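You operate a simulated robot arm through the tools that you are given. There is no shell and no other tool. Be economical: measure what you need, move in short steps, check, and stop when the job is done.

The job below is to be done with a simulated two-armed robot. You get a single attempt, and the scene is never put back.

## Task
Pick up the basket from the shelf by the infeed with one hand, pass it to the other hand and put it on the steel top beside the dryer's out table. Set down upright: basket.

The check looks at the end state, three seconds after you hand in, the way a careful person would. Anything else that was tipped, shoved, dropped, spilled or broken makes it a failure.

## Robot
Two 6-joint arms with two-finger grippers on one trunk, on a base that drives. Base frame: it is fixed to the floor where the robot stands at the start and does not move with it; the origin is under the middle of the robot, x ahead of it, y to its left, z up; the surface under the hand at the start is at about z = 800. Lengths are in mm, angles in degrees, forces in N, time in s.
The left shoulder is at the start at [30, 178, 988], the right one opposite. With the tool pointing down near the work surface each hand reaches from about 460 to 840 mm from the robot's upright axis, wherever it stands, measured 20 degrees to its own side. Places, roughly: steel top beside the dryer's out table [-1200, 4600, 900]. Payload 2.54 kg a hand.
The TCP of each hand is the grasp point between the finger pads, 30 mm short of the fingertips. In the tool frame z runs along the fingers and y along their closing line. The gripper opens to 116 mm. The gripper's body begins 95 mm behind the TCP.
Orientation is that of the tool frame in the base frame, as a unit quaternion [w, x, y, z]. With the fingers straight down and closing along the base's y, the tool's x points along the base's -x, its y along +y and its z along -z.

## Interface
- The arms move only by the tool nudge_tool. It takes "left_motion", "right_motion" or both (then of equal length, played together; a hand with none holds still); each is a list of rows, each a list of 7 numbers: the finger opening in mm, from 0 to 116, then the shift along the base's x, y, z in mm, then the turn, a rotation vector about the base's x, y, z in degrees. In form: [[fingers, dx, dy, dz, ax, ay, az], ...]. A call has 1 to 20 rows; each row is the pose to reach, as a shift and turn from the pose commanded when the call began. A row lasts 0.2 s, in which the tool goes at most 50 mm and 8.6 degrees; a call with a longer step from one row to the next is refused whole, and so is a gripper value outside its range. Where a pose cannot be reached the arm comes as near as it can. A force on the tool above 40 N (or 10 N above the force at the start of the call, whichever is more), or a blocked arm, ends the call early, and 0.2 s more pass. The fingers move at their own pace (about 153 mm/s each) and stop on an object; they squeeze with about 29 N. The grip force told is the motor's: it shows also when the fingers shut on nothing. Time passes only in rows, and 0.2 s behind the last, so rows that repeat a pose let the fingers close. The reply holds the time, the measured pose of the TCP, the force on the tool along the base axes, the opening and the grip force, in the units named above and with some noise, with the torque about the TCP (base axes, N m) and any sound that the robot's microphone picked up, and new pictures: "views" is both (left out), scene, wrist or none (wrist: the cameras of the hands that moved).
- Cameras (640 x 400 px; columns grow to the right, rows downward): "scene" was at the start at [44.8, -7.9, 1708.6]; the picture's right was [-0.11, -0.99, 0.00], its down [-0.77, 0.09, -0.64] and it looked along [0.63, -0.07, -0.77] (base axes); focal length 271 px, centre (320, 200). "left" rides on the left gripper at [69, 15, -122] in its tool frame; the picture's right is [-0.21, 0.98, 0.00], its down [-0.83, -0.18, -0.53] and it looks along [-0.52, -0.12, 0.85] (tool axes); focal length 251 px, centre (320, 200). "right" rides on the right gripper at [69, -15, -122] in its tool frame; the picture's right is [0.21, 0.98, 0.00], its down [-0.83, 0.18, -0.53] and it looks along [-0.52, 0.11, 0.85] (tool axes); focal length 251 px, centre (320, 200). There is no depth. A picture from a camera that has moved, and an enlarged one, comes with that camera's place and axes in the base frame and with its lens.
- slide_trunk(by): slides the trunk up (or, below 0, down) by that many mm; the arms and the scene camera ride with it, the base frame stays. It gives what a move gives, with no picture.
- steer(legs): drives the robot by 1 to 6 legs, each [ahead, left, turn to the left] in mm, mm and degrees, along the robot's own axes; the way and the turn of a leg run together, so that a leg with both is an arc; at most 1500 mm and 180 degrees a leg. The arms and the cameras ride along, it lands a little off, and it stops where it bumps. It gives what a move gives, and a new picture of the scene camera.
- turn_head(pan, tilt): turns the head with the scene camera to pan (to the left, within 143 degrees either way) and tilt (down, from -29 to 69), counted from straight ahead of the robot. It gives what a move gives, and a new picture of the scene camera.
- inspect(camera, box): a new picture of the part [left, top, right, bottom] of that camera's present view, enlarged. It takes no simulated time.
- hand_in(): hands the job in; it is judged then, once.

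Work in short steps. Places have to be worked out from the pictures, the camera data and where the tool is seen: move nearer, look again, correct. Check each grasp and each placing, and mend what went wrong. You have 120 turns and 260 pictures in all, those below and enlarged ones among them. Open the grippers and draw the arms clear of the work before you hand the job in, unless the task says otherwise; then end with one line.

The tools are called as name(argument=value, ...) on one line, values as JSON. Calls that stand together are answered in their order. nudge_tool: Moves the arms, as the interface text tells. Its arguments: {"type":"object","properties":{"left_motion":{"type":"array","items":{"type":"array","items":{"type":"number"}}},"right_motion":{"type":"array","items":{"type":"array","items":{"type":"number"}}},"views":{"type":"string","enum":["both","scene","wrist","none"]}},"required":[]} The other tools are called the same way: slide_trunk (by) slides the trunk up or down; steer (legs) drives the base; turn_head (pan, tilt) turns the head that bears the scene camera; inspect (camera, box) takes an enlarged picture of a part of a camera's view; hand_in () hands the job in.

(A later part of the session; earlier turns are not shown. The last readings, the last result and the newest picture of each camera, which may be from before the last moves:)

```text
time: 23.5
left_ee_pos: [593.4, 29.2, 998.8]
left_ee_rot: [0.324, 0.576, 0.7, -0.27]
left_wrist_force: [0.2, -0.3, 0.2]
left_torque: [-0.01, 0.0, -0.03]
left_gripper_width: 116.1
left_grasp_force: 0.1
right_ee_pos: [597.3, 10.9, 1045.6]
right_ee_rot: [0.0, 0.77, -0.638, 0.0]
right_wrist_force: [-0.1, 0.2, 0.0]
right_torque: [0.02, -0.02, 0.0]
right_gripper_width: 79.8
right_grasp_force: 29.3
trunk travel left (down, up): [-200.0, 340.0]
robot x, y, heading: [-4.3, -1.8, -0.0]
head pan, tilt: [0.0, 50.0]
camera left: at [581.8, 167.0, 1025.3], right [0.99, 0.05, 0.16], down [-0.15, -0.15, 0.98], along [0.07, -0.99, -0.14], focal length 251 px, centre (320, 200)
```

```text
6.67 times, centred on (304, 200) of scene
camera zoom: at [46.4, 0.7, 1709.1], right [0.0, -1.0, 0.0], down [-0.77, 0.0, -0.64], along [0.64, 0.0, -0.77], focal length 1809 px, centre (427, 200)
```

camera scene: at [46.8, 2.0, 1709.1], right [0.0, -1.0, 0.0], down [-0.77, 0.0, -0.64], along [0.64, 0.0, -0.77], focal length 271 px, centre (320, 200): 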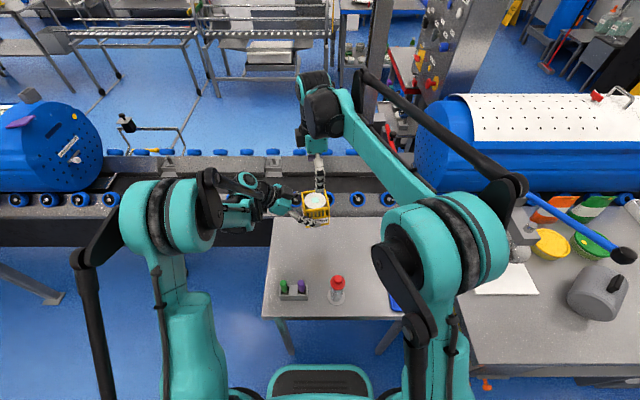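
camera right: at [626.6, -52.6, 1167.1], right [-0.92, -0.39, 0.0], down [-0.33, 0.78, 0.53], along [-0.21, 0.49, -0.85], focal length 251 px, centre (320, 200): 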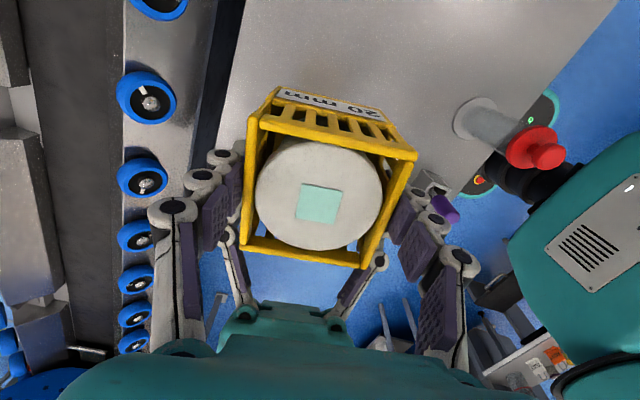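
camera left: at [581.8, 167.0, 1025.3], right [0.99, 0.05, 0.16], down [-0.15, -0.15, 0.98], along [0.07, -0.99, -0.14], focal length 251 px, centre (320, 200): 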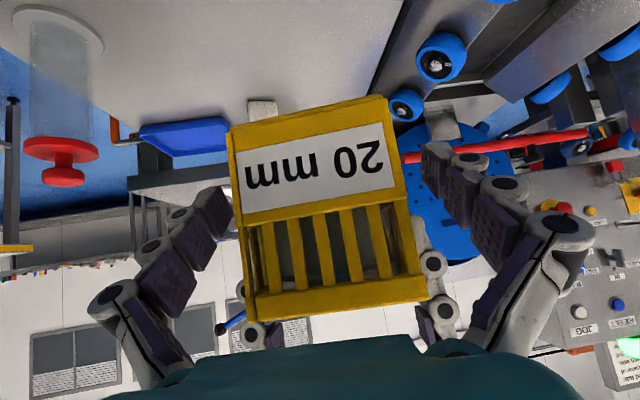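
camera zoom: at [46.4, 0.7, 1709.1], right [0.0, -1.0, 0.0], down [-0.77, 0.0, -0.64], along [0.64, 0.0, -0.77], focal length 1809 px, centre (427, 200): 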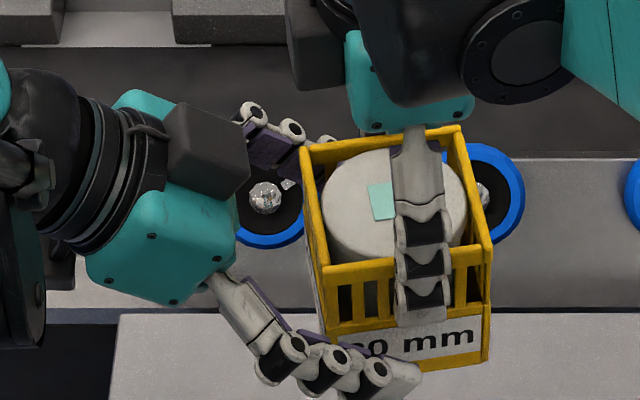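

The basket stays in the right hand, upright. Withdraw the left hand along its finger line.

nudge_tool(left_motion=[[116, -4, 22, 19, 0, 0, 0], [116, -10, 52, 45, 0, 0, 0], [116, -16, 82, 70, 0, 0, 0], [116, -22, 113, 97, 0, 0, 0], [116, -26, 150, 100, 0, 0, 0], [116, -30, 190, 100, 0, 0, 0]], views="both")

```text
time: 24.9
left_ee_pos: [563.8, 220.1, 1100.2]
left_ee_rot: [0.324, 0.577, 0.699, -0.271]
left_wrist_force: [-0.9, -0.1, -0.1]
left_torque: [0.02, -0.02, -0.02]
left_gripper_width: 116.0
left_grasp_force: 0.1
right_ee_pos: [597.2, 12.3, 1045.9]
right_ee_rot: [-0.001, 0.77, -0.638, 0.001]
right_wrist_force: [-0.1, 1.2, -0.1]
right_torque: [-0.04, 0.02, 0.02]
right_gripper_width: 79.5
right_grasp_force: 28.7
trunk travel left (down, up): [-200.0, 340.0]
robot x, y, heading: [-0.2, 1.1, 0.0]
head pan, tilt: [0.0, 50.0]
camera scene: at [46.0, 2.0, 1709.1], right [0.0, -1.0, 0.0], down [-0.77, 0.0, -0.64], along [0.64, 0.0, -0.77], focal length 271 px, centre (320, 200)
camera left: at [551.9, 357.8, 1126.0], right [0.99, 0.05, 0.16], down [-0.15, -0.15, 0.98], along [0.07, -0.99, -0.14], focal length 251 px, centre (320, 200)
```

scene: 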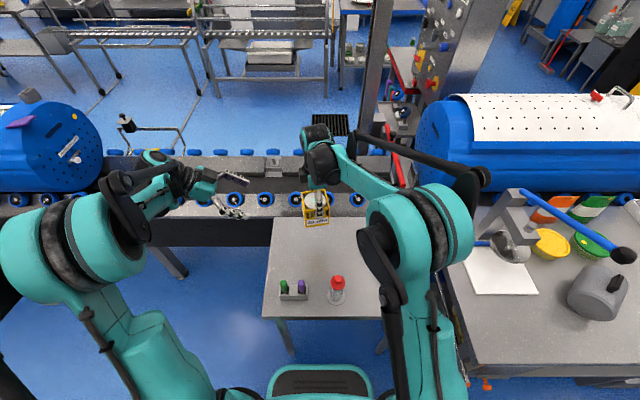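
left: 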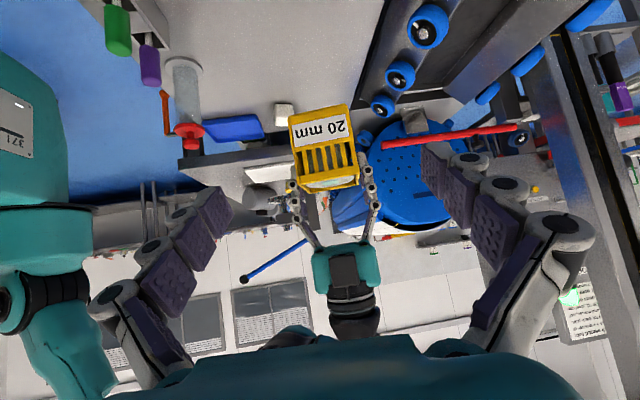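

Basket is securely in the right hand. I lift it, draw both arms in closer, and untilt the left hand for the drive.

nudge_tool(right_motion=[[60, 0, 0, 20, 0, 0, 0], [60, 0, 0, 50, 0, 0, 0], [60, -20, -25, 80, 0, 0, 0], [60, -45, -52, 105, 0, 0, 0], [60, -70, -80, 110, 0, 0, 0], [60, -95, -110, 110, 0, 0, 0], [60, -120, -145, 110, 0, 0, 0], [60, -147, -177, 110, 0, 0, 0]], left_motion=[[116, -5, 10, 10, 0, 0, 0], [116, -15, 20, 20, 8.2, 1.55, 0], [116, -30, 25, 30, 16.4, 3.1, 0], [116, -45, 30, 40, 24.6, 4.64, 0], [116, -60, 30, 50, 32.8, 6.2, 0], [116, -75, 30, 50, 41, 7.74, 0], [116, -90, 30, 50, 49.1, 9.28, 0], [116, -100, 30, 50, 49.1, 9.28, 0]], views="both")

```text
time: 26.7
left_ee_pos: [462.2, 248.8, 1151.4]
left_ee_rot: [0.0, 0.637, 0.771, 0.0]
left_wrist_force: [-0.2, 0.0, -1.0]
left_torque: [-0.01, -0.03, 0.0]
left_gripper_width: 116.0
left_grasp_force: 0.0
right_ee_pos: [448.9, -165.2, 1155.3]
right_ee_rot: [-0.001, 0.77, -0.638, 0.0]
right_wrist_force: [-0.6, 0.5, -5.7]
right_torque: [-0.03, -0.03, 0.01]
right_gripper_width: 79.3
right_grasp_force: 29.7
trunk travel left (down, up): [-200.0, 340.0]
robot x, y, heading: [4.1, -3.2, 0.0]
head pan, tilt: [0.0, 50.0]
camera scene: at [43.9, 0.1, 1709.2], right [0.0, -1.0, 0.0], down [-0.77, 0.0, -0.64], along [0.64, 0.0, -0.77], focal length 271 px, centre (320, 200)
camera right: at [477.5, -230.0, 1277.7], right [-0.92, -0.39, 0.0], down [-0.33, 0.78, 0.53], along [-0.21, 0.49, -0.85], focal length 251 px, centre (320, 200)
camera left: at [462.2, 318.6, 1273.2], right [1.0, -0.02, 0.0], down [-0.02, -0.85, 0.53], along [-0.01, -0.53, -0.85], focal length 251 px, centre (320, 200)
```

scene: 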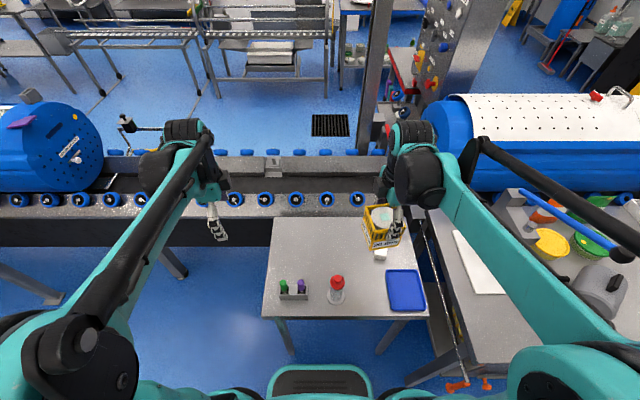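
right: 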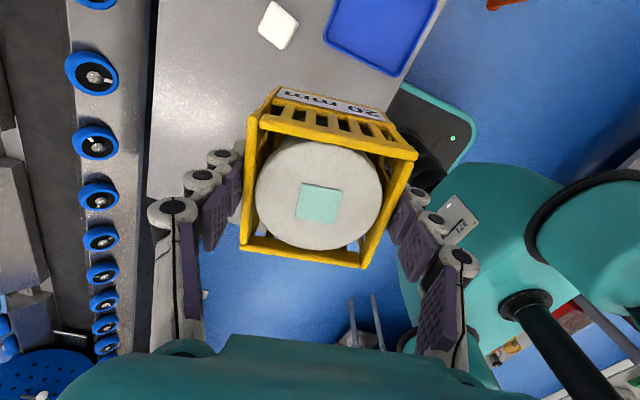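
left: 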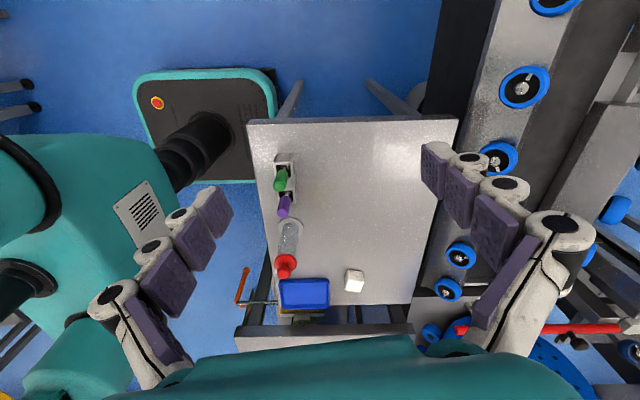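

Basket held well (≈6 N). Now I look along the way to the left, towards the destination.

turn_head(pan=95, tilt=20)

inspect(camera="scene", box=[200, 60, 440, 210])

turn_head(pan=95, tilt=55)

```text
time: 28.4
left_ee_pos: [463.6, 248.9, 1150.4]
left_ee_rot: [-0.001, 0.636, 0.771, 0.0]
left_wrist_force: [-0.2, -0.4, -0.3]
left_torque: [0.0, -0.01, 0.01]
left_gripper_width: 115.8
left_grasp_force: 0.1
right_ee_pos: [452.0, -165.0, 1156.5]
right_ee_rot: [0.0, 0.77, -0.638, 0.0]
right_wrist_force: [0.2, -0.4, -5.7]
right_torque: [-0.05, 0.0, 0.01]
right_gripper_width: 79.2
right_grasp_force: 29.5
trunk travel left (down, up): [-200.0, 340.0]
robot x, y, heading: [1.9, 1.4, 0.0]
head pan, tilt: [95.0, 20.0]
camera scene: at [-39.0, 93.2, 1754.7], right [1.0, 0.09, 0.0], down [0.03, -0.34, -0.94], along [-0.08, 0.94, -0.34], focal length 271 px, centre (320, 200)
```

scene: 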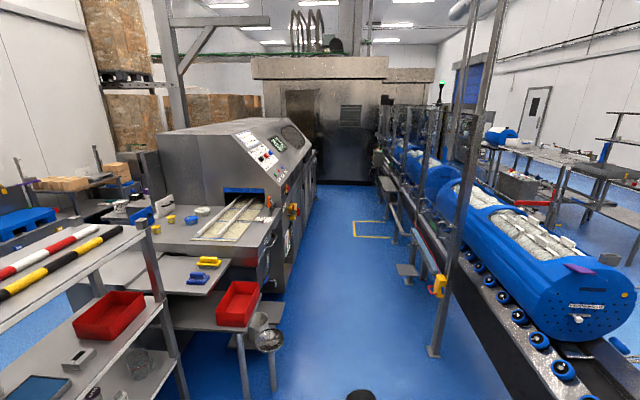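

```text
2.67 times, centred on (320, 135) of scene
camera zoom: at [-39.0, 93.2, 1754.7], right [1.0, 0.09, 0.0], down [0.03, -0.34, -0.94], along [-0.08, 0.94, -0.34], focal length 724 px, centre (320, 373)
```

zoom: 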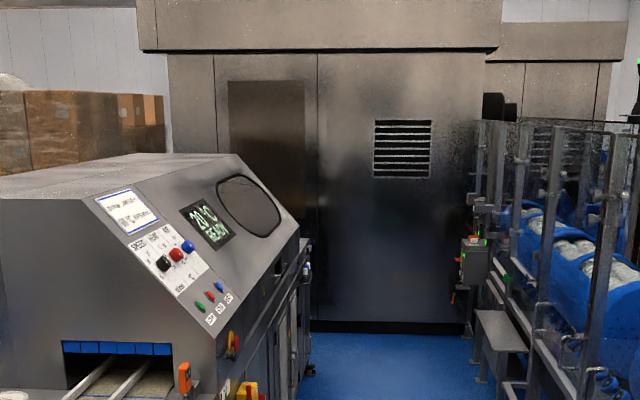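

```text
time: 29.4
left_ee_pos: [463.7, 247.4, 1150.5]
left_ee_rot: [-0.001, 0.636, 0.772, 0.0]
left_wrist_force: [0.0, 0.0, -0.9]
left_torque: [-0.02, -0.01, 0.02]
left_gripper_width: 115.9
left_grasp_force: 0.1
right_ee_pos: [450.2, -165.5, 1156.3]
right_ee_rot: [0.0, 0.77, -0.638, -0.001]
right_wrist_force: [-0.6, -1.0, -5.5]
right_torque: [-0.04, -0.02, 0.02]
right_gripper_width: 79.3
right_grasp_force: 29.5
trunk travel left (down, up): [-200.0, 340.0]
robot x, y, heading: [-2.4, 0.9, -0.1]
head pan, tilt: [95.0, 55.0]
camera scene: at [-37.2, 72.3, 1702.7], right [1.0, 0.09, 0.0], down [0.07, -0.82, -0.57], along [-0.05, 0.57, -0.82], focal length 271 px, centre (320, 200)
```

scene: 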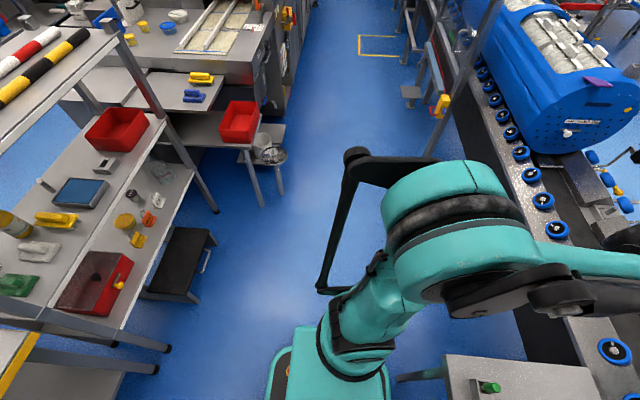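

The aisle between the drying machine and the conveyor leads to the target (y≈4600). Free width roughly x −300…500; I turn left on the spot in two legs with hands drawn in.

steer(legs=[[0, 0, 45], [0, 0, 45]])

turn_head(pan=0, tilt=30)

```text
time: 34.0
left_ee_pos: [-248.7, 463.7, 1150.3]
left_ee_rot: [0.0, -0.097, 0.995, -0.001]
left_wrist_force: [0.7, -0.6, -0.6]
left_torque: [-0.01, -0.02, -0.03]
left_gripper_width: 116.0
left_grasp_force: 0.1
right_ee_pos: [162.7, 449.9, 1155.6]
right_ee_rot: [0.0, 0.996, 0.094, 0.0]
right_wrist_force: [-0.1, 0.8, -6.3]
right_torque: [-0.01, -0.02, -0.01]
right_gripper_width: 79.6
right_grasp_force: 29.1
trunk travel left (down, up): [-200.0, 340.0]
robot x, y, heading: [-0.7, 4.9, 89.8]
head pan, tilt: [95.0, 55.0]
camera scene: at [-73.5, -35.1, 1702.7], right [-0.09, 1.0, 0.0], down [0.82, 0.07, -0.57], along [-0.57, -0.05, -0.82], focal length 271 px, centre (320, 200)
```

scene: 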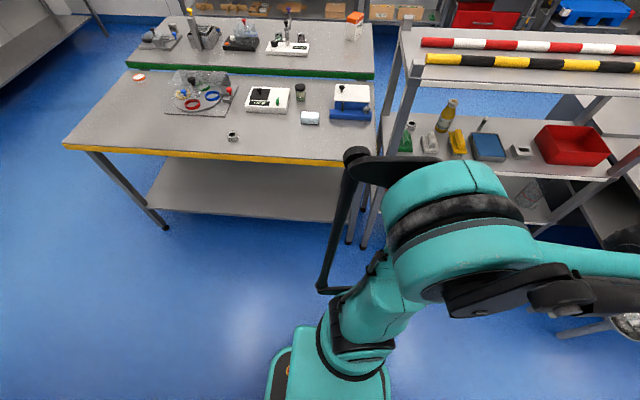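

```text
time: 35.7
left_ee_pos: [-248.2, 463.9, 1150.1]
left_ee_rot: [0.0, -0.097, 0.995, -0.001]
left_wrist_force: [0.5, 0.3, 0.9]
left_torque: [-0.01, 0.01, -0.02]
left_gripper_width: 116.0
left_grasp_force: 0.0
right_ee_pos: [165.4, 450.8, 1155.7]
right_ee_rot: [0.0, 0.996, 0.095, 0.0]
right_wrist_force: [0.6, -1.0, -5.7]
right_torque: [0.0, 0.02, -0.02]
right_gripper_width: 79.3
right_grasp_force: 28.7
trunk travel left (down, up): [-200.0, 340.0]
robot x, y, heading: [3.4, -6.6, 90.3]
head pan, tilt: [0.0, 30.0]
camera scene: at [-1.6, 61.8, 1738.6], right [1.0, 0.0, 0.0], down [0.0, -0.5, -0.87], along [0.0, 0.87, -0.5], focal length 271 px, centre (320, 200)
```

scene: 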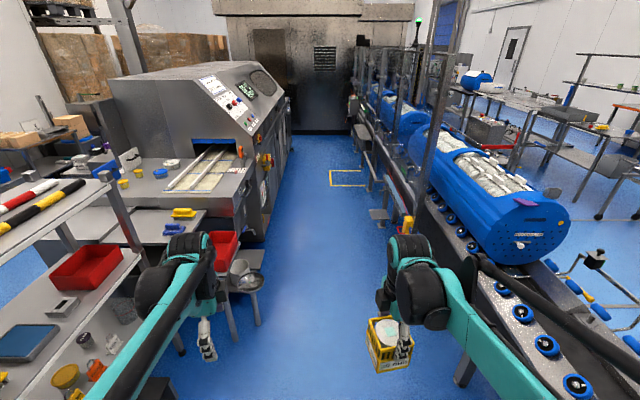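

Aisle ahead is clear; bucket on the left near x≈−300, post on the right near x≈700. I drive ahead 1300 while shifting 90 to the right.

steer(legs=[[500, -90, 0], [800, 0, 0]])

```text
time: 42.5
left_ee_pos: [-165.0, 1755.3, 1151.0]
left_ee_rot: [0.0, -0.099, 0.995, -0.001]
left_wrist_force: [0.1, 0.2, -0.1]
left_torque: [0.0, 0.01, 0.0]
left_gripper_width: 116.0
left_grasp_force: 0.2
right_ee_pos: [249.7, 1744.2, 1154.7]
right_ee_rot: [0.0, 0.995, 0.097, 0.0]
right_wrist_force: [0.6, -0.1, -6.0]
right_torque: [0.03, 0.02, -0.02]
right_gripper_width: 79.4
right_grasp_force: 29.0
trunk travel left (down, up): [-200.0, 340.0]
robot x, y, heading: [87.1, 1298.4, 90.7]
head pan, tilt: [0.0, 30.0]
camera scene: at [85.2, 1355.3, 1738.6], right [1.0, 0.01, 0.0], down [0.0, -0.5, -0.87], along [-0.01, 0.87, -0.5], focal length 271 px, centre (320, 200)
```

scene: 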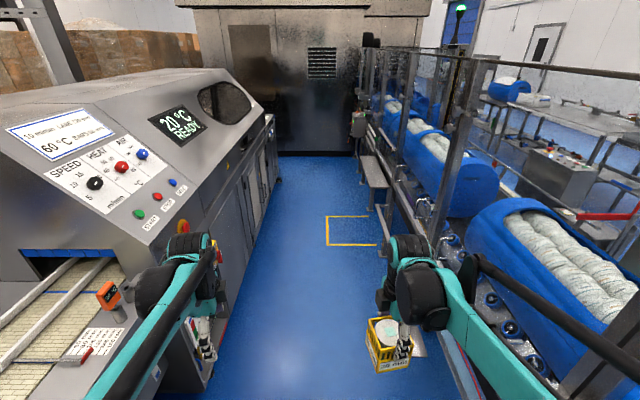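

Clear; continuing 1300 ahead. The dryer side stays about 150 mm or more from the left arm.

steer(legs=[[1300, -20, 0]])

turn_head(pan=35, tilt=25)

```text
time: 49.0
left_ee_pos: [-146.5, 3036.0, 1150.0]
left_ee_rot: [0.0, -0.097, 0.995, -0.001]
left_wrist_force: [0.5, 0.7, 0.0]
left_torque: [-0.01, -0.01, 0.02]
left_gripper_width: 116.2
left_grasp_force: 0.1
right_ee_pos: [266.0, 3023.7, 1154.9]
right_ee_rot: [-0.001, 0.996, 0.094, -0.001]
right_wrist_force: [-0.1, 0.6, -6.3]
right_torque: [0.02, 0.0, -0.03]
right_gripper_width: 79.4
right_grasp_force: 29.2
trunk travel left (down, up): [-200.0, 340.0]
robot x, y, heading: [103.3, 2574.7, 90.2]
head pan, tilt: [0.0, 30.0]
camera scene: at [100.1, 2636.1, 1738.6], right [1.0, 0.0, 0.0], down [0.0, -0.5, -0.87], along [0.0, 0.87, -0.5], focal length 271 px, centre (320, 200)
```

scene: 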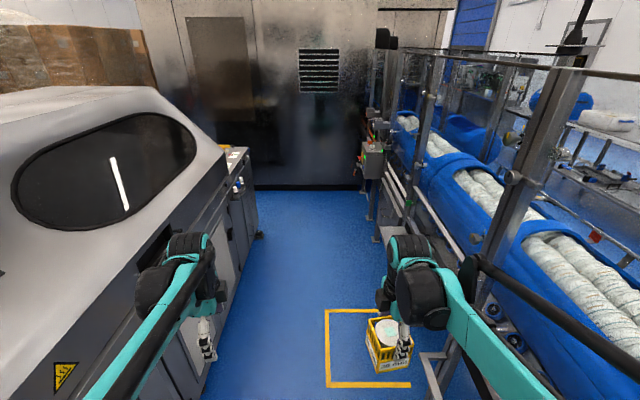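

```text
time: 50.0
left_ee_pos: [-147.9, 3036.9, 1150.1]
left_ee_rot: [0.0, -0.096, 0.995, -0.001]
left_wrist_force: [0.8, -0.4, -0.8]
left_torque: [0.0, 0.02, 0.01]
left_gripper_width: 115.9
left_grasp_force: 0.0
right_ee_pos: [265.8, 3025.1, 1155.8]
right_ee_rot: [0.0, 0.996, 0.094, 0.0]
right_wrist_force: [0.4, 0.5, -5.6]
right_torque: [-0.01, -0.02, -0.01]
right_gripper_width: 79.6
right_grasp_force: 28.9
trunk travel left (down, up): [-200.0, 340.0]
robot x, y, heading: [99.2, 2575.9, 90.2]
head pan, tilt: [35.0, 25.0]
camera scene: at [47.3, 2620.7, 1746.6], right [0.82, 0.57, 0.0], down [0.24, -0.35, -0.91], along [-0.52, 0.74, -0.42], focal length 271 px, centre (320, 200)
```

scene: 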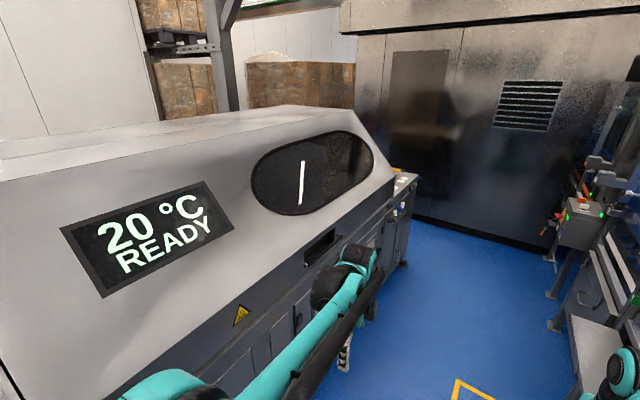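

The out table comes after the dryer's end, ahead on the left. I drive 1200 more and look left.

steer(legs=[[1200, 0, 0]])

turn_head(pan=60, tilt=35)

```text
time: 56.0
left_ee_pos: [-149.8, 4228.5, 1149.8]
left_ee_rot: [0.001, -0.096, 0.995, -0.001]
left_wrist_force: [0.2, 0.0, -0.3]
left_torque: [0.02, 0.04, -0.01]
left_gripper_width: 115.9
left_grasp_force: 0.1
right_ee_pos: [264.8, 4216.6, 1154.9]
right_ee_rot: [0.001, 0.996, 0.095, 0.0]
right_wrist_force: [-0.5, 0.2, -5.4]
right_torque: [-0.01, -0.04, -0.02]
right_gripper_width: 79.5
right_grasp_force: 29.0
trunk travel left (down, up): [-200.0, 340.0]
robot x, y, heading: [102.6, 3765.6, 90.1]
head pan, tilt: [35.0, 25.0]
camera scene: at [45.5, 3812.2, 1746.6], right [0.82, 0.57, 0.0], down [0.24, -0.35, -0.91], along [-0.52, 0.74, -0.42], focal length 271 px, centre (320, 200)
```

scene: 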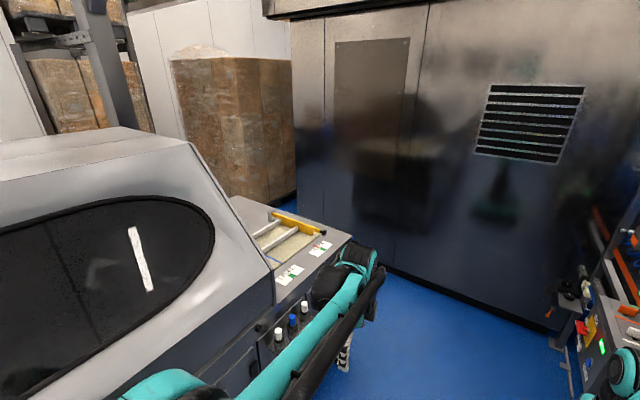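

```text
time: 56.9
left_ee_pos: [-148.8, 4228.8, 1150.8]
left_ee_rot: [0.0, -0.096, 0.995, -0.001]
left_wrist_force: [0.5, 0.1, -0.4]
left_torque: [-0.01, 0.0, -0.01]
left_gripper_width: 116.0
left_grasp_force: 0.1
right_ee_pos: [264.9, 4215.0, 1155.8]
right_ee_rot: [0.0, 0.996, 0.094, 0.0]
right_wrist_force: [0.6, 0.0, -5.7]
right_torque: [-0.02, -0.01, 0.01]
right_gripper_width: 79.6
right_grasp_force: 28.7
trunk travel left (down, up): [-200.0, 340.0]
robot x, y, heading: [99.9, 3760.1, 90.1]
head pan, tilt: [60.0, 35.0]
camera scene: at [22.1, 3780.4, 1730.9], right [0.5, 0.87, 0.0], down [0.5, -0.29, -0.82], along [-0.71, 0.41, -0.57], focal length 271 px, centre (320, 200)
```

scene: 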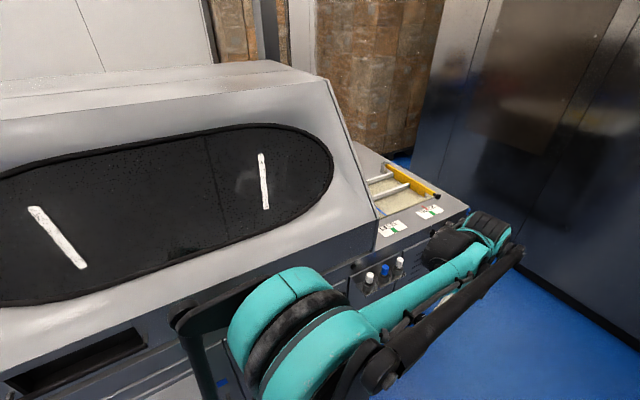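

The out table with the tablet tray lies at about y 4500–5000, its front edge near x −553, with steel around it. I drive level with it and turn to face it.

steer(legs=[[750, -100, 0], [0, 0, 45], [0, 0, 45]])

turn_head(pan=0, tilt=35)

```text
time: 65.1
left_ee_pos: [-263.7, 4258.8, 1149.9]
left_ee_rot: [0.0, 0.774, -0.634, 0.001]
left_wrist_force: [0.1, 1.3, -0.4]
left_torque: [-0.02, -0.05, 0.01]
left_gripper_width: 116.1
left_grasp_force: 0.1
right_ee_pos: [-253.6, 4671.7, 1155.5]
right_ee_rot: [0.0, 0.635, 0.772, 0.0]
right_wrist_force: [0.2, 0.0, -5.5]
right_torque: [0.03, -0.04, 0.02]
right_gripper_width: 79.5
right_grasp_force: 29.3
trunk travel left (down, up): [-200.0, 340.0]
robot x, y, heading: [198.1, 4513.1, -179.5]
head pan, tilt: [60.0, 35.0]
camera scene: at [181.2, 4434.5, 1730.9], right [-0.87, 0.49, 0.0], down [0.28, 0.5, -0.82], along [-0.4, -0.71, -0.57], focal length 271 px, centre (320, 200)
```

scene: 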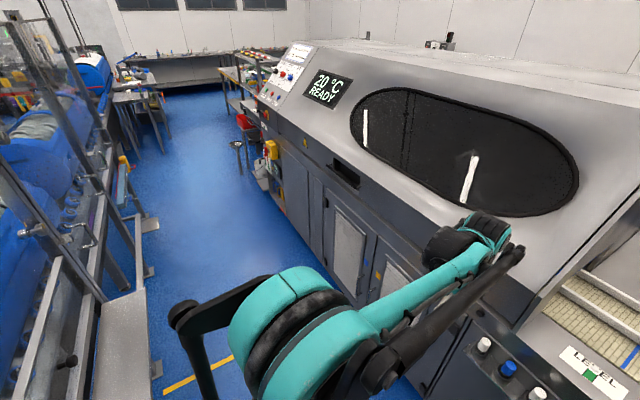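

```text
time: 66.4
left_ee_pos: [-263.8, 4258.1, 1150.1]
left_ee_rot: [0.0, 0.774, -0.633, 0.001]
left_wrist_force: [0.5, -0.6, -0.6]
left_torque: [-0.02, -0.04, -0.03]
left_gripper_width: 116.0
left_grasp_force: 0.1
right_ee_pos: [-255.2, 4671.7, 1154.6]
right_ee_rot: [-0.001, 0.635, 0.773, 0.001]
right_wrist_force: [-0.6, -0.2, -6.2]
right_torque: [0.04, -0.01, -0.01]
right_gripper_width: 79.7
right_grasp_force: 28.7
trunk travel left (down, up): [-200.0, 340.0]
robot x, y, heading: [195.5, 4512.3, -179.4]
head pan, tilt: [0.0, 35.0]
camera scene: at [136.5, 4510.6, 1730.9], right [-0.01, 1.0, 0.0], down [0.57, 0.0, -0.82], along [-0.82, -0.01, -0.57], focal length 271 px, centre (320, 200)
```

scene: 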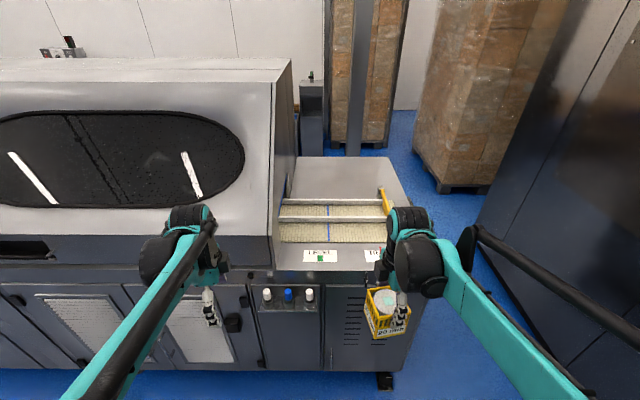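

The tray takes the front of the table; the bare steel top lies behind it (x ≈ −1110…−1580). It's best reached from the gap between the table end (y≈5000) and the cabinet (y≈6050). I check that side before driving there.

turn_head(pan=-75, tilt=40)

turn_head(pan=-25, tilt=35)

```text
time: 67.9
left_ee_pos: [-264.3, 4258.6, 1149.6]
left_ee_rot: [-0.001, 0.774, -0.634, 0.001]
left_wrist_force: [-0.5, -0.1, 0.4]
left_torque: [0.01, 0.0, -0.02]
left_gripper_width: 116.1
left_grasp_force: 0.0
right_ee_pos: [-254.8, 4670.8, 1155.4]
right_ee_rot: [0.0, 0.635, 0.772, 0.0]
right_wrist_force: [-0.9, 0.7, -4.8]
right_torque: [0.03, -0.01, -0.02]
right_gripper_width: 79.7
right_grasp_force: 29.0
trunk travel left (down, up): [-200.0, 340.0]
robot x, y, heading: [201.7, 4510.1, -179.7]
head pan, tilt: [-75.0, 40.0]
camera scene: at [201.9, 4593.3, 1723.3], right [0.96, 0.27, 0.0], down [0.17, -0.62, -0.77], along [-0.2, 0.74, -0.64], focal length 271 px, centre (320, 200)
```

scene: 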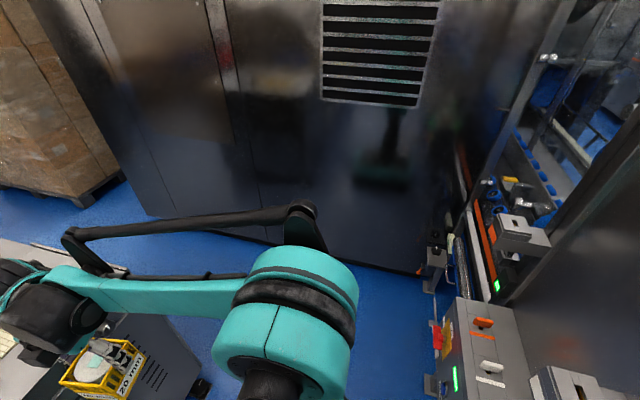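

```text
time: 69.0
left_ee_pos: [-265.0, 4259.0, 1149.4]
left_ee_rot: [0.0, 0.774, -0.633, 0.0]
left_wrist_force: [1.3, 0.6, -0.3]
left_torque: [0.02, -0.01, 0.04]
left_gripper_width: 115.7
left_grasp_force: 0.0
right_ee_pos: [-254.7, 4672.1, 1155.2]
right_ee_rot: [0.0, 0.636, 0.772, -0.001]
right_wrist_force: [0.4, 0.1, -6.2]
right_torque: [0.05, 0.01, -0.01]
right_gripper_width: 79.5
right_grasp_force: 29.0
trunk travel left (down, up): [-200.0, 340.0]
robot x, y, heading: [196.7, 4512.0, -179.8]
head pan, tilt: [-25.0, 35.0]
camera scene: at [144.5, 4548.0, 1730.9], right [0.42, 0.91, 0.0], down [0.52, -0.24, -0.82], along [-0.74, 0.34, -0.57], focal length 271 px, centre (320, 200)
```

scene: 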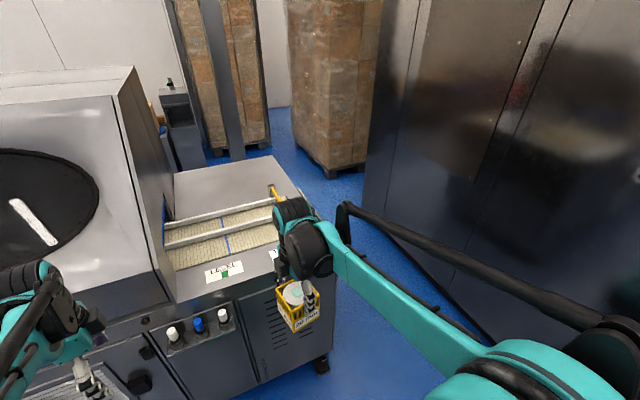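

The gap is clear: cabinet face y≈5980, table end y≈4950, panels on the right at x>440. I sidestep right while easing forward to about (−40, 5350).

steer(legs=[[60, -300, 0], [180, -540, 0]])

```text
time: 74.0
left_ee_pos: [-510.9, 5096.3, 1151.1]
left_ee_rot: [0.0, 0.775, -0.632, 0.001]
left_wrist_force: [0.2, -0.4, -0.3]
left_torque: [-0.01, 0.0, -0.06]
left_gripper_width: 115.9
left_grasp_force: 0.1
right_ee_pos: [-504.1, 5510.2, 1155.8]
right_ee_rot: [0.0, 0.634, 0.773, 0.0]
right_wrist_force: [-0.8, 0.9, -6.9]
right_torque: [0.05, -0.01, 0.0]
right_gripper_width: 79.3
right_grasp_force: 28.6
trunk travel left (down, up): [-200.0, 340.0]
robot x, y, heading: [-52.9, 5349.3, -179.2]
head pan, tilt: [-25.0, 35.0]
camera scene: at [-104.5, 5387.6, 1730.8], right [0.41, 0.91, 0.0], down [0.52, -0.24, -0.82], along [-0.75, 0.34, -0.57], focal length 271 px, centre (320, 200)
```

scene: 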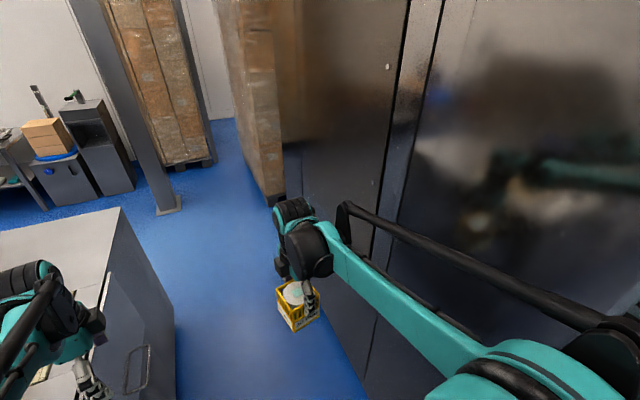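

Clear way ahead between table end and cabinet. I drive 900 forward, then turn left to face the table end.

steer(legs=[[900, 0, -1]])

turn_head(pan=60, tilt=40)

turn_head(pan=-80, tilt=40)

```text
time: 78.7
left_ee_pos: [-1419.3, 5106.2, 1149.2]
left_ee_rot: [0.0, 0.769, -0.64, 0.0]
left_wrist_force: [-0.5, 0.5, -0.5]
left_torque: [-0.01, 0.01, -0.02]
left_gripper_width: 115.8
left_grasp_force: 0.1
right_ee_pos: [-1402.3, 5518.5, 1154.6]
right_ee_rot: [0.0, 0.641, 0.767, 0.0]
right_wrist_force: [-0.7, 0.7, -6.1]
right_torque: [0.05, -0.02, 0.0]
right_gripper_width: 79.8
right_grasp_force: 29.3
trunk travel left (down, up): [-200.0, 340.0]
robot x, y, heading: [-953.7, 5350.7, 179.8]
head pan, tilt: [-25.0, 35.0]
camera scene: at [-1005.4, 5387.5, 1730.8], right [0.43, 0.9, 0.0], down [0.52, -0.25, -0.82], along [-0.74, 0.35, -0.57], focal length 271 px, centre (320, 200)
```

scene: 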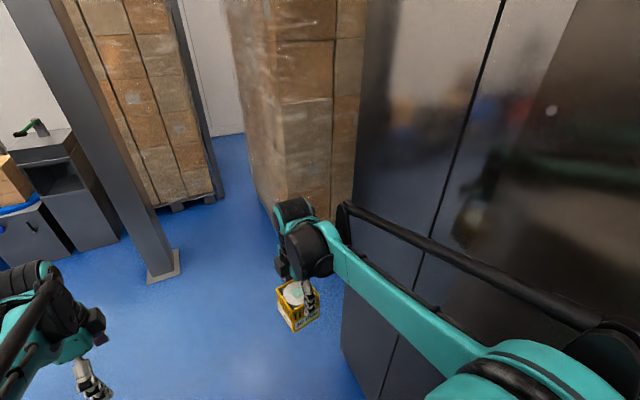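

```text
time: 80.3
left_ee_pos: [-1419.7, 5104.9, 1148.9]
left_ee_rot: [0.0, 0.769, -0.64, 0.0]
left_wrist_force: [0.5, -0.8, 0.0]
left_torque: [0.03, -0.01, 0.01]
left_gripper_width: 115.9
left_grasp_force: 0.0
right_ee_pos: [-1402.1, 5519.8, 1155.1]
right_ee_rot: [0.0, 0.642, 0.767, 0.0]
right_wrist_force: [-0.3, 0.5, -6.0]
right_torque: [-0.01, 0.0, 0.0]
right_gripper_width: 79.6
right_grasp_force: 29.2
trunk travel left (down, up): [-200.0, 340.0]
robot x, y, heading: [-958.4, 5351.2, 179.2]
head pan, tilt: [60.0, 40.0]
camera scene: at [-968.6, 5276.3, 1723.3], right [-0.86, 0.51, 0.0], down [0.33, 0.55, -0.77], along [-0.39, -0.66, -0.64], focal length 271 px, centre (320, 200)
```

scene: 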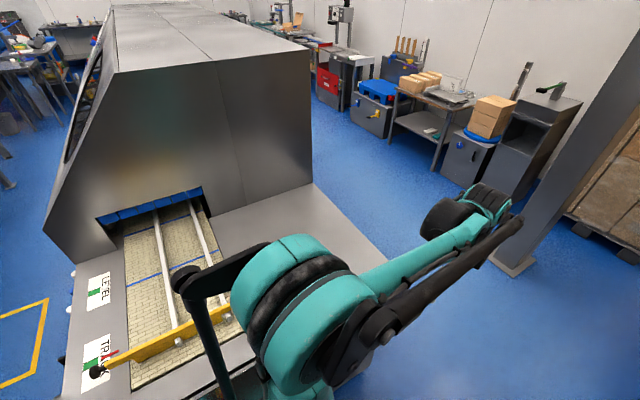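

```text
time: 82.5
left_ee_pos: [-1417.4, 5104.3, 1150.1]
left_ee_rot: [0.0, 0.769, -0.639, 0.0]
left_wrist_force: [-0.3, -0.4, 0.0]
left_torque: [0.01, 0.02, 0.01]
left_gripper_width: 116.1
left_grasp_force: 0.0
right_ee_pos: [-1401.8, 5519.1, 1155.2]
right_ee_rot: [0.0, 0.641, 0.767, 0.0]
right_wrist_force: [0.0, 0.0, -6.4]
right_torque: [0.0, -0.01, -0.01]
right_gripper_width: 79.3
right_grasp_force: 28.9
trunk travel left (down, up): [-200.0, 340.0]
robot x, y, heading: [-951.9, 5346.7, 179.2]
head pan, tilt: [-80.0, 40.0]
camera scene: at [-939.5, 5433.4, 1723.3], right [0.99, 0.16, 0.0], down [0.11, -0.63, -0.77], along [-0.13, 0.76, -0.64], focal length 271 px, centre (320, 200)
```

scene: 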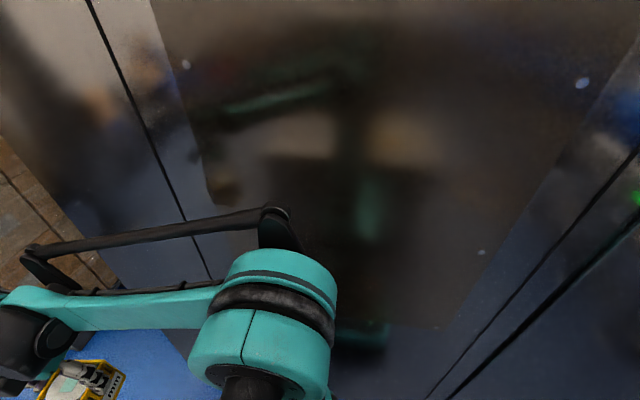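

The bare steel top (x ≈ −1500…−980, y ≈ 4290…4850) is visible to the left, beside the tray, and there is room around me. I turn left 90°.

steer(legs=[[0, 0, 45], [0, 0, 45]])

turn_head(pan=-10, tilt=50)

```text
time: 87.0
left_ee_pos: [-714.6, 4881.6, 1149.7]
left_ee_rot: [0.0, 0.996, 0.086, -0.001]
left_wrist_force: [-0.4, 0.9, -0.3]
left_torque: [0.03, 0.01, 0.02]
left_gripper_width: 116.1
left_grasp_force: 0.0
right_ee_pos: [-1127.2, 4902.2, 1155.5]
right_ee_rot: [0.0, -0.081, 0.997, 0.0]
right_wrist_force: [-0.4, 0.6, -5.5]
right_torque: [0.0, 0.0, 0.01]
right_gripper_width: 79.3
right_grasp_force: 28.7
trunk travel left (down, up): [-200.0, 340.0]
robot x, y, heading: [-954.3, 5351.0, -91.2]
head pan, tilt: [-80.0, 40.0]
camera scene: at [-1038.0, 5365.9, 1723.3], right [-0.15, 0.99, 0.0], down [0.64, 0.1, -0.77], along [-0.76, -0.12, -0.64], focal length 271 px, centre (320, 200)
```

scene: 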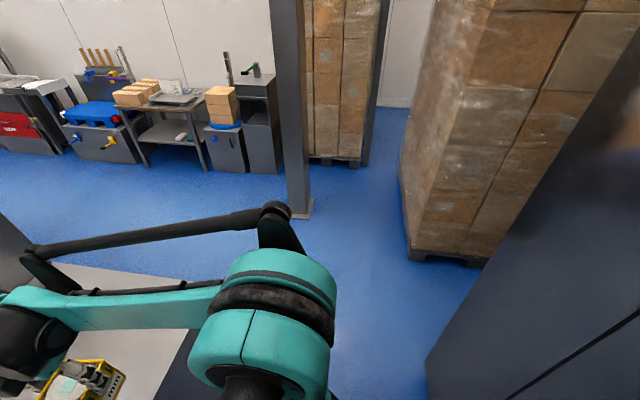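

```text
time: 88.4
left_ee_pos: [-714.9, 4880.3, 1148.4]
left_ee_rot: [0.0, 0.996, 0.085, 0.0]
left_wrist_force: [0.3, 0.2, -0.4]
left_torque: [0.0, -0.02, 0.03]
left_gripper_width: 115.9
left_grasp_force: 0.0
right_ee_pos: [-1128.7, 4902.4, 1154.7]
right_ee_rot: [0.0, -0.083, 0.997, -0.001]
right_wrist_force: [0.2, 0.4, -6.0]
right_torque: [-0.01, 0.01, -0.02]
right_gripper_width: 79.4
right_grasp_force: 29.2
trunk travel left (down, up): [-200.0, 340.0]
robot x, y, heading: [-953.3, 5349.5, -91.2]
head pan, tilt: [-10.0, 50.0]
camera scene: at [-969.3, 5303.4, 1709.1], right [-0.98, 0.2, 0.0], down [0.15, 0.75, -0.64], along [-0.13, -0.63, -0.77], focal length 271 px, centre (320, 200)
```

scene: 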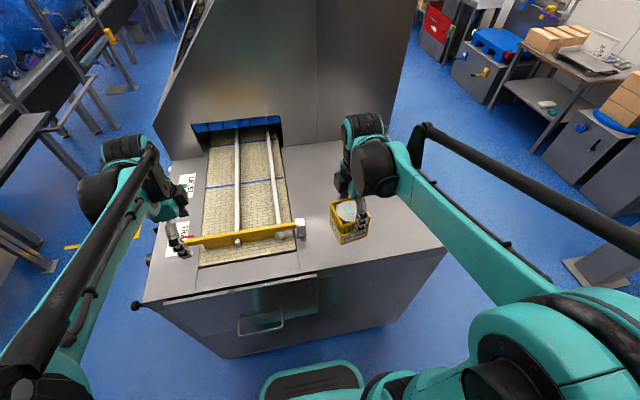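

Now the steel strip right of the tray is plainly visible (x ≈ −1457…−1001, end edge y≈4940). I carry the basket over to about (−1215, 4660), staying high.

nudge_tool(right_motion=[[60, -15, -40, 0, 0, 0, 0], [60, -30, -80, 0, 0, 0, 0], [60, -45, -120, 0, 0, 0, 0], [60, -60, -162, 0, 0, 0, 0], [60, -75, -204, 0, 0, 0, 0], [60, -87, -242, 0, 0, 0, 0]], views="both")

```text
time: 89.8
left_ee_pos: [-715.8, 4877.3, 1149.4]
left_ee_rot: [-0.001, 0.996, 0.085, 0.0]
left_wrist_force: [-0.4, 0.0, -0.3]
left_torque: [0.05, -0.02, -0.01]
left_gripper_width: 116.3
left_grasp_force: 0.1
right_ee_pos: [-1216.4, 4657.8, 1153.9]
right_ee_rot: [0.0, -0.082, 0.997, 0.001]
right_wrist_force: [-0.6, 0.2, -5.9]
right_torque: [0.03, 0.01, 0.03]
right_gripper_width: 79.4
right_grasp_force: 29.3
trunk travel left (down, up): [-200.0, 340.0]
robot x, y, heading: [-952.7, 5352.2, -91.4]
head pan, tilt: [-10.0, 50.0]
camera scene: at [-970.0, 5300.6, 1709.0], right [-0.98, 0.19, 0.0], down [0.15, 0.75, -0.64], along [-0.12, -0.63, -0.77], focal length 271 px, centre (320, 200)
camera right: at [-1279.9, 4631.9, 1275.9], right [-0.37, 0.93, 0.0], down [0.78, 0.31, 0.53], along [0.5, 0.2, -0.84], focal length 251 px, centre (320, 200)
```

scene: 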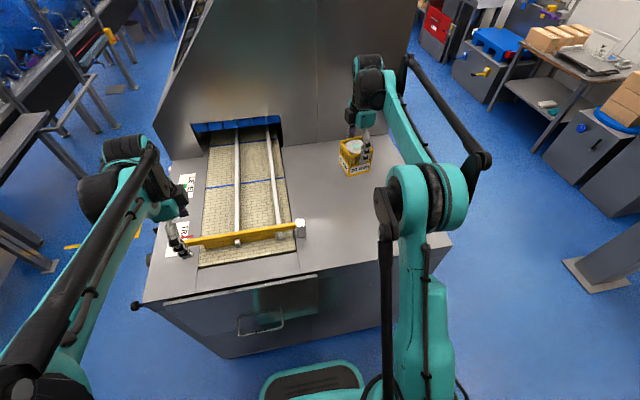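
right: 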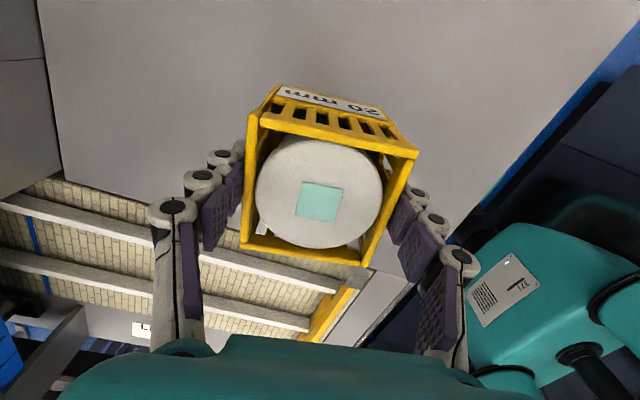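

Basket is above bare steel, level. I descend 140 mm, to about 30 mm above the top.

nudge_tool(right_motion=[[60, 0, 0, -30, 0, 0, 0], [60, 0, 0, -60, 0, 0, 0], [60, 0, 0, -90, 0, 0, 0], [60, 0, 0, -120, 0, 0, 0], [60, 0, 0, -140, 0, 0, 0]], views="wrist")

inspect(camera="scene", box=[290, 110, 418, 190])

```text
time: 91.0
left_ee_pos: [-713.7, 4882.2, 1151.0]
left_ee_rot: [0.0, 0.996, 0.085, -0.001]
left_wrist_force: [0.1, 0.9, -0.4]
left_torque: [-0.01, 0.01, -0.02]
left_gripper_width: 116.2
left_grasp_force: 0.1
right_ee_pos: [-1213.9, 4662.2, 1016.8]
right_ee_rot: [0.0, -0.083, 0.997, 0.001]
right_wrist_force: [0.8, 3.2, 12.9]
right_torque: [0.16, 0.03, -0.02]
right_gripper_width: 80.2
right_grasp_force: 15.4
trunk travel left (down, up): [-200.0, 340.0]
robot x, y, heading: [-952.4, 5349.8, -91.2]
head pan, tilt: [-10.0, 50.0]
camera right: at [-1278.1, 4636.5, 1138.1], right [-0.37, 0.93, 0.0], down [0.79, 0.31, 0.53], along [0.5, 0.2, -0.85], focal length 251 px, centre (320, 200)
```

right: 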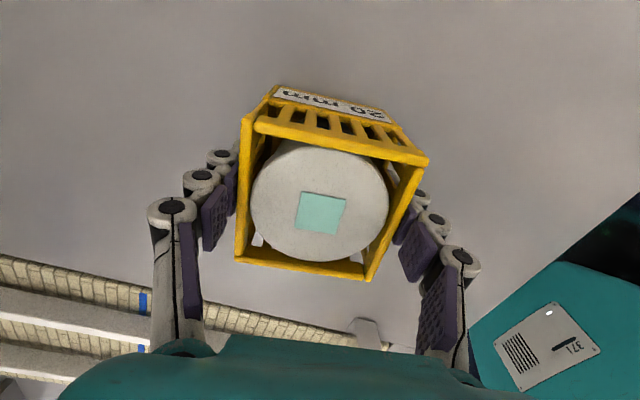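

```text
5.00 times, centred on (354, 150) of scene
camera zoom: at [-968.1, 5305.3, 1709.4], right [-0.98, 0.19, 0.0], down [0.15, 0.75, -0.64], along [-0.13, -0.63, -0.77], focal length 1357 px, centre (150, 450)
```

zoom: 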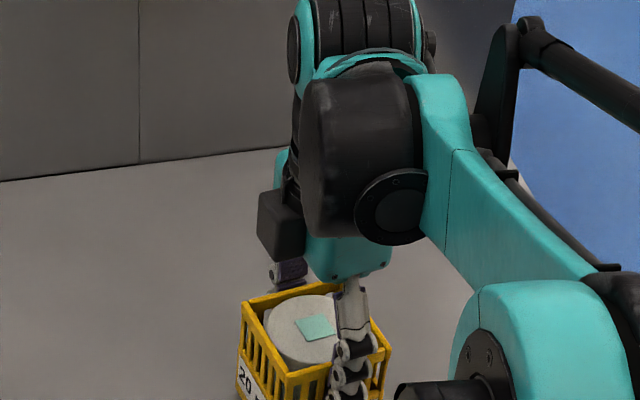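

The wrist felt the top early: +13 N at z≈1017, so the steel is at about 935 and the basket already rests on it. I ease up 3 mm to relieve the push before looking.

nudge_tool(right_motion=[[60, 0, 0, 2, 0, 0, 0], [60, 0, 0, 3, 0, 0, 0]], views="wrist")

inspect(camera="scene", box=[310, 150, 406, 210])

```text
time: 91.6
left_ee_pos: [-714.4, 4881.2, 1149.1]
left_ee_rot: [-0.001, 0.996, 0.086, 0.0]
left_wrist_force: [-0.3, -1.1, 0.2]
left_torque: [0.02, -0.01, 0.02]
left_gripper_width: 116.0
left_grasp_force: 0.1
right_ee_pos: [-1214.4, 4659.7, 1018.4]
right_ee_rot: [0.0, -0.084, 0.996, 0.0]
right_wrist_force: [0.0, 0.0, -5.2]
right_torque: [-0.01, 0.02, -0.03]
right_gripper_width: 79.4
right_grasp_force: 29.4
trunk travel left (down, up): [-200.0, 340.0]
robot x, y, heading: [-954.6, 5347.9, -91.1]
head pan, tilt: [-10.0, 50.0]
camera right: at [-1278.9, 4635.3, 1140.0], right [-0.37, 0.93, 0.0], down [0.79, 0.31, 0.53], along [0.5, 0.2, -0.85], focal length 251 px, centre (320, 200)
```

right: 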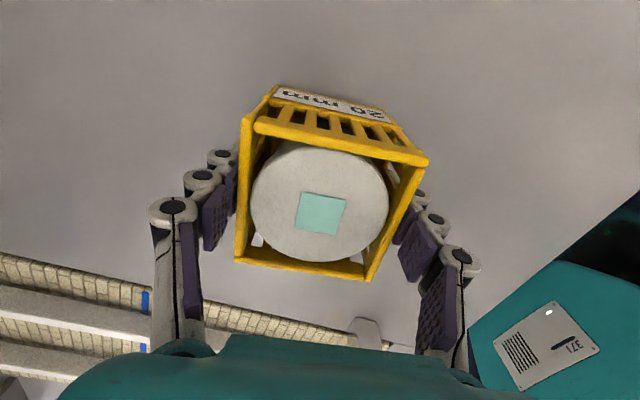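

```text
6.67 times, centred on (358, 180) of scene
camera zoom: at [-969.1, 5303.7, 1709.1], right [-0.98, 0.19, 0.0], down [0.15, 0.75, -0.64], along [-0.13, -0.63, -0.77], focal length 1809 px, centre (67, 333)
```

zoom: 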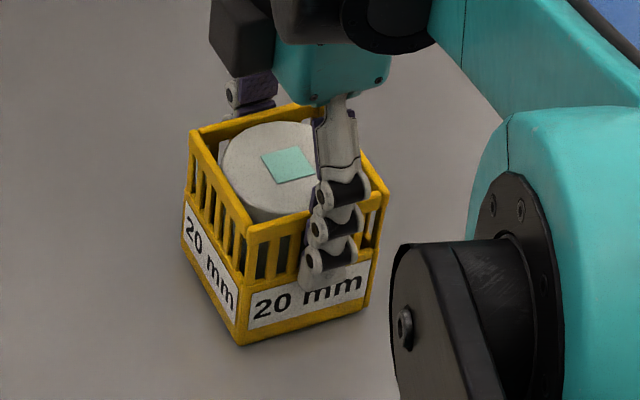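

It now hangs a hair above the top, level. I lower it back 3 mm to touch, then open slowly.

nudge_tool(right_motion=[[60, 0, 0, -1.5, 0, 0, 0], [60, 0, 0, -2.5, 0, 0, 0], [60, 0, 0, -2.5, 0, 0, 0]], views="none")

nudge_tool(right_motion=[[82, 0, 0, 0, 0, 0, 0], [88, 0, 0, 0, 0, 0, 0], [98, 0, 0, 0, 0, 0, 0], [110, 0, 0, 0, 0, 0, 0], [116, 0, 0, 0, 0, 0, 0]], views="wrist")

inspect(camera="scene", box=[310, 150, 406, 210])

```text
time: 92.4
left_ee_pos: [-714.8, 4880.7, 1150.4]
left_ee_rot: [0.0, 0.996, 0.085, 0.0]
left_wrist_force: [0.8, -0.3, 0.5]
left_torque: [0.02, -0.03, 0.0]
left_gripper_width: 115.7
left_grasp_force: 0.0
right_ee_pos: [-1215.4, 4662.0, 1015.8]
right_ee_rot: [0.0, -0.084, 0.997, 0.0]
right_wrist_force: [-0.9, -3.6, 3.6]
right_torque: [0.3, -0.31, -0.07]
right_gripper_width: 79.3
right_grasp_force: 29.3
trunk travel left (down, up): [-200.0, 340.0]
robot x, y, heading: [-953.0, 5353.0, -91.4]
head pan, tilt: [-10.0, 50.0]
```

```text
time: 93.6
left_ee_pos: [-714.2, 4880.3, 1149.7]
left_ee_rot: [0.0, 0.996, 0.085, 0.0]
left_wrist_force: [0.5, -0.1, 0.0]
left_torque: [-0.01, 0.02, -0.02]
left_gripper_width: 116.1
left_grasp_force: 0.1
right_ee_pos: [-1215.1, 4661.8, 1015.5]
right_ee_rot: [0.0, -0.082, 0.997, -0.001]
right_wrist_force: [-0.1, -0.8, 0.3]
right_torque: [0.0, 0.05, -0.01]
right_gripper_width: 115.8
right_grasp_force: 0.0
trunk travel left (down, up): [-200.0, 340.0]
robot x, y, heading: [-952.8, 5344.3, -91.1]
head pan, tilt: [-10.0, 50.0]
camera right: at [-1279.0, 4635.3, 1137.6], right [-0.37, 0.93, 0.0], down [0.79, 0.31, 0.53], along [0.5, 0.2, -0.85], focal length 251 px, centre (320, 200)
```

right: 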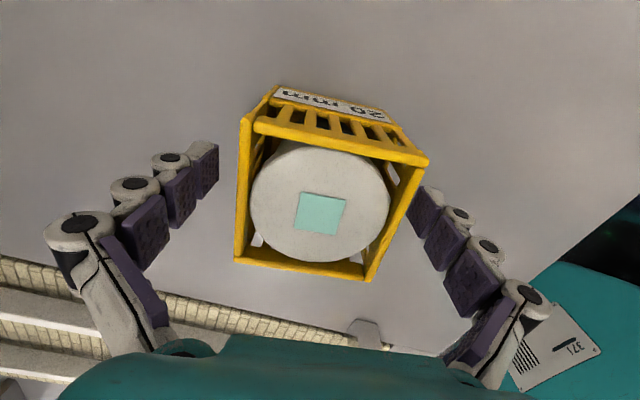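

```text
6.67 times, centred on (358, 180) of scene
camera zoom: at [-969.1, 5303.8, 1709.2], right [-0.98, 0.19, 0.0], down [0.15, 0.75, -0.64], along [-0.13, -0.63, -0.77], focal length 1809 px, centre (67, 333)
```

zoom: 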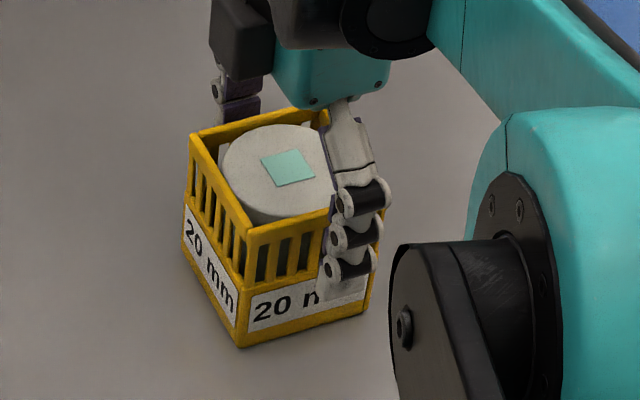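

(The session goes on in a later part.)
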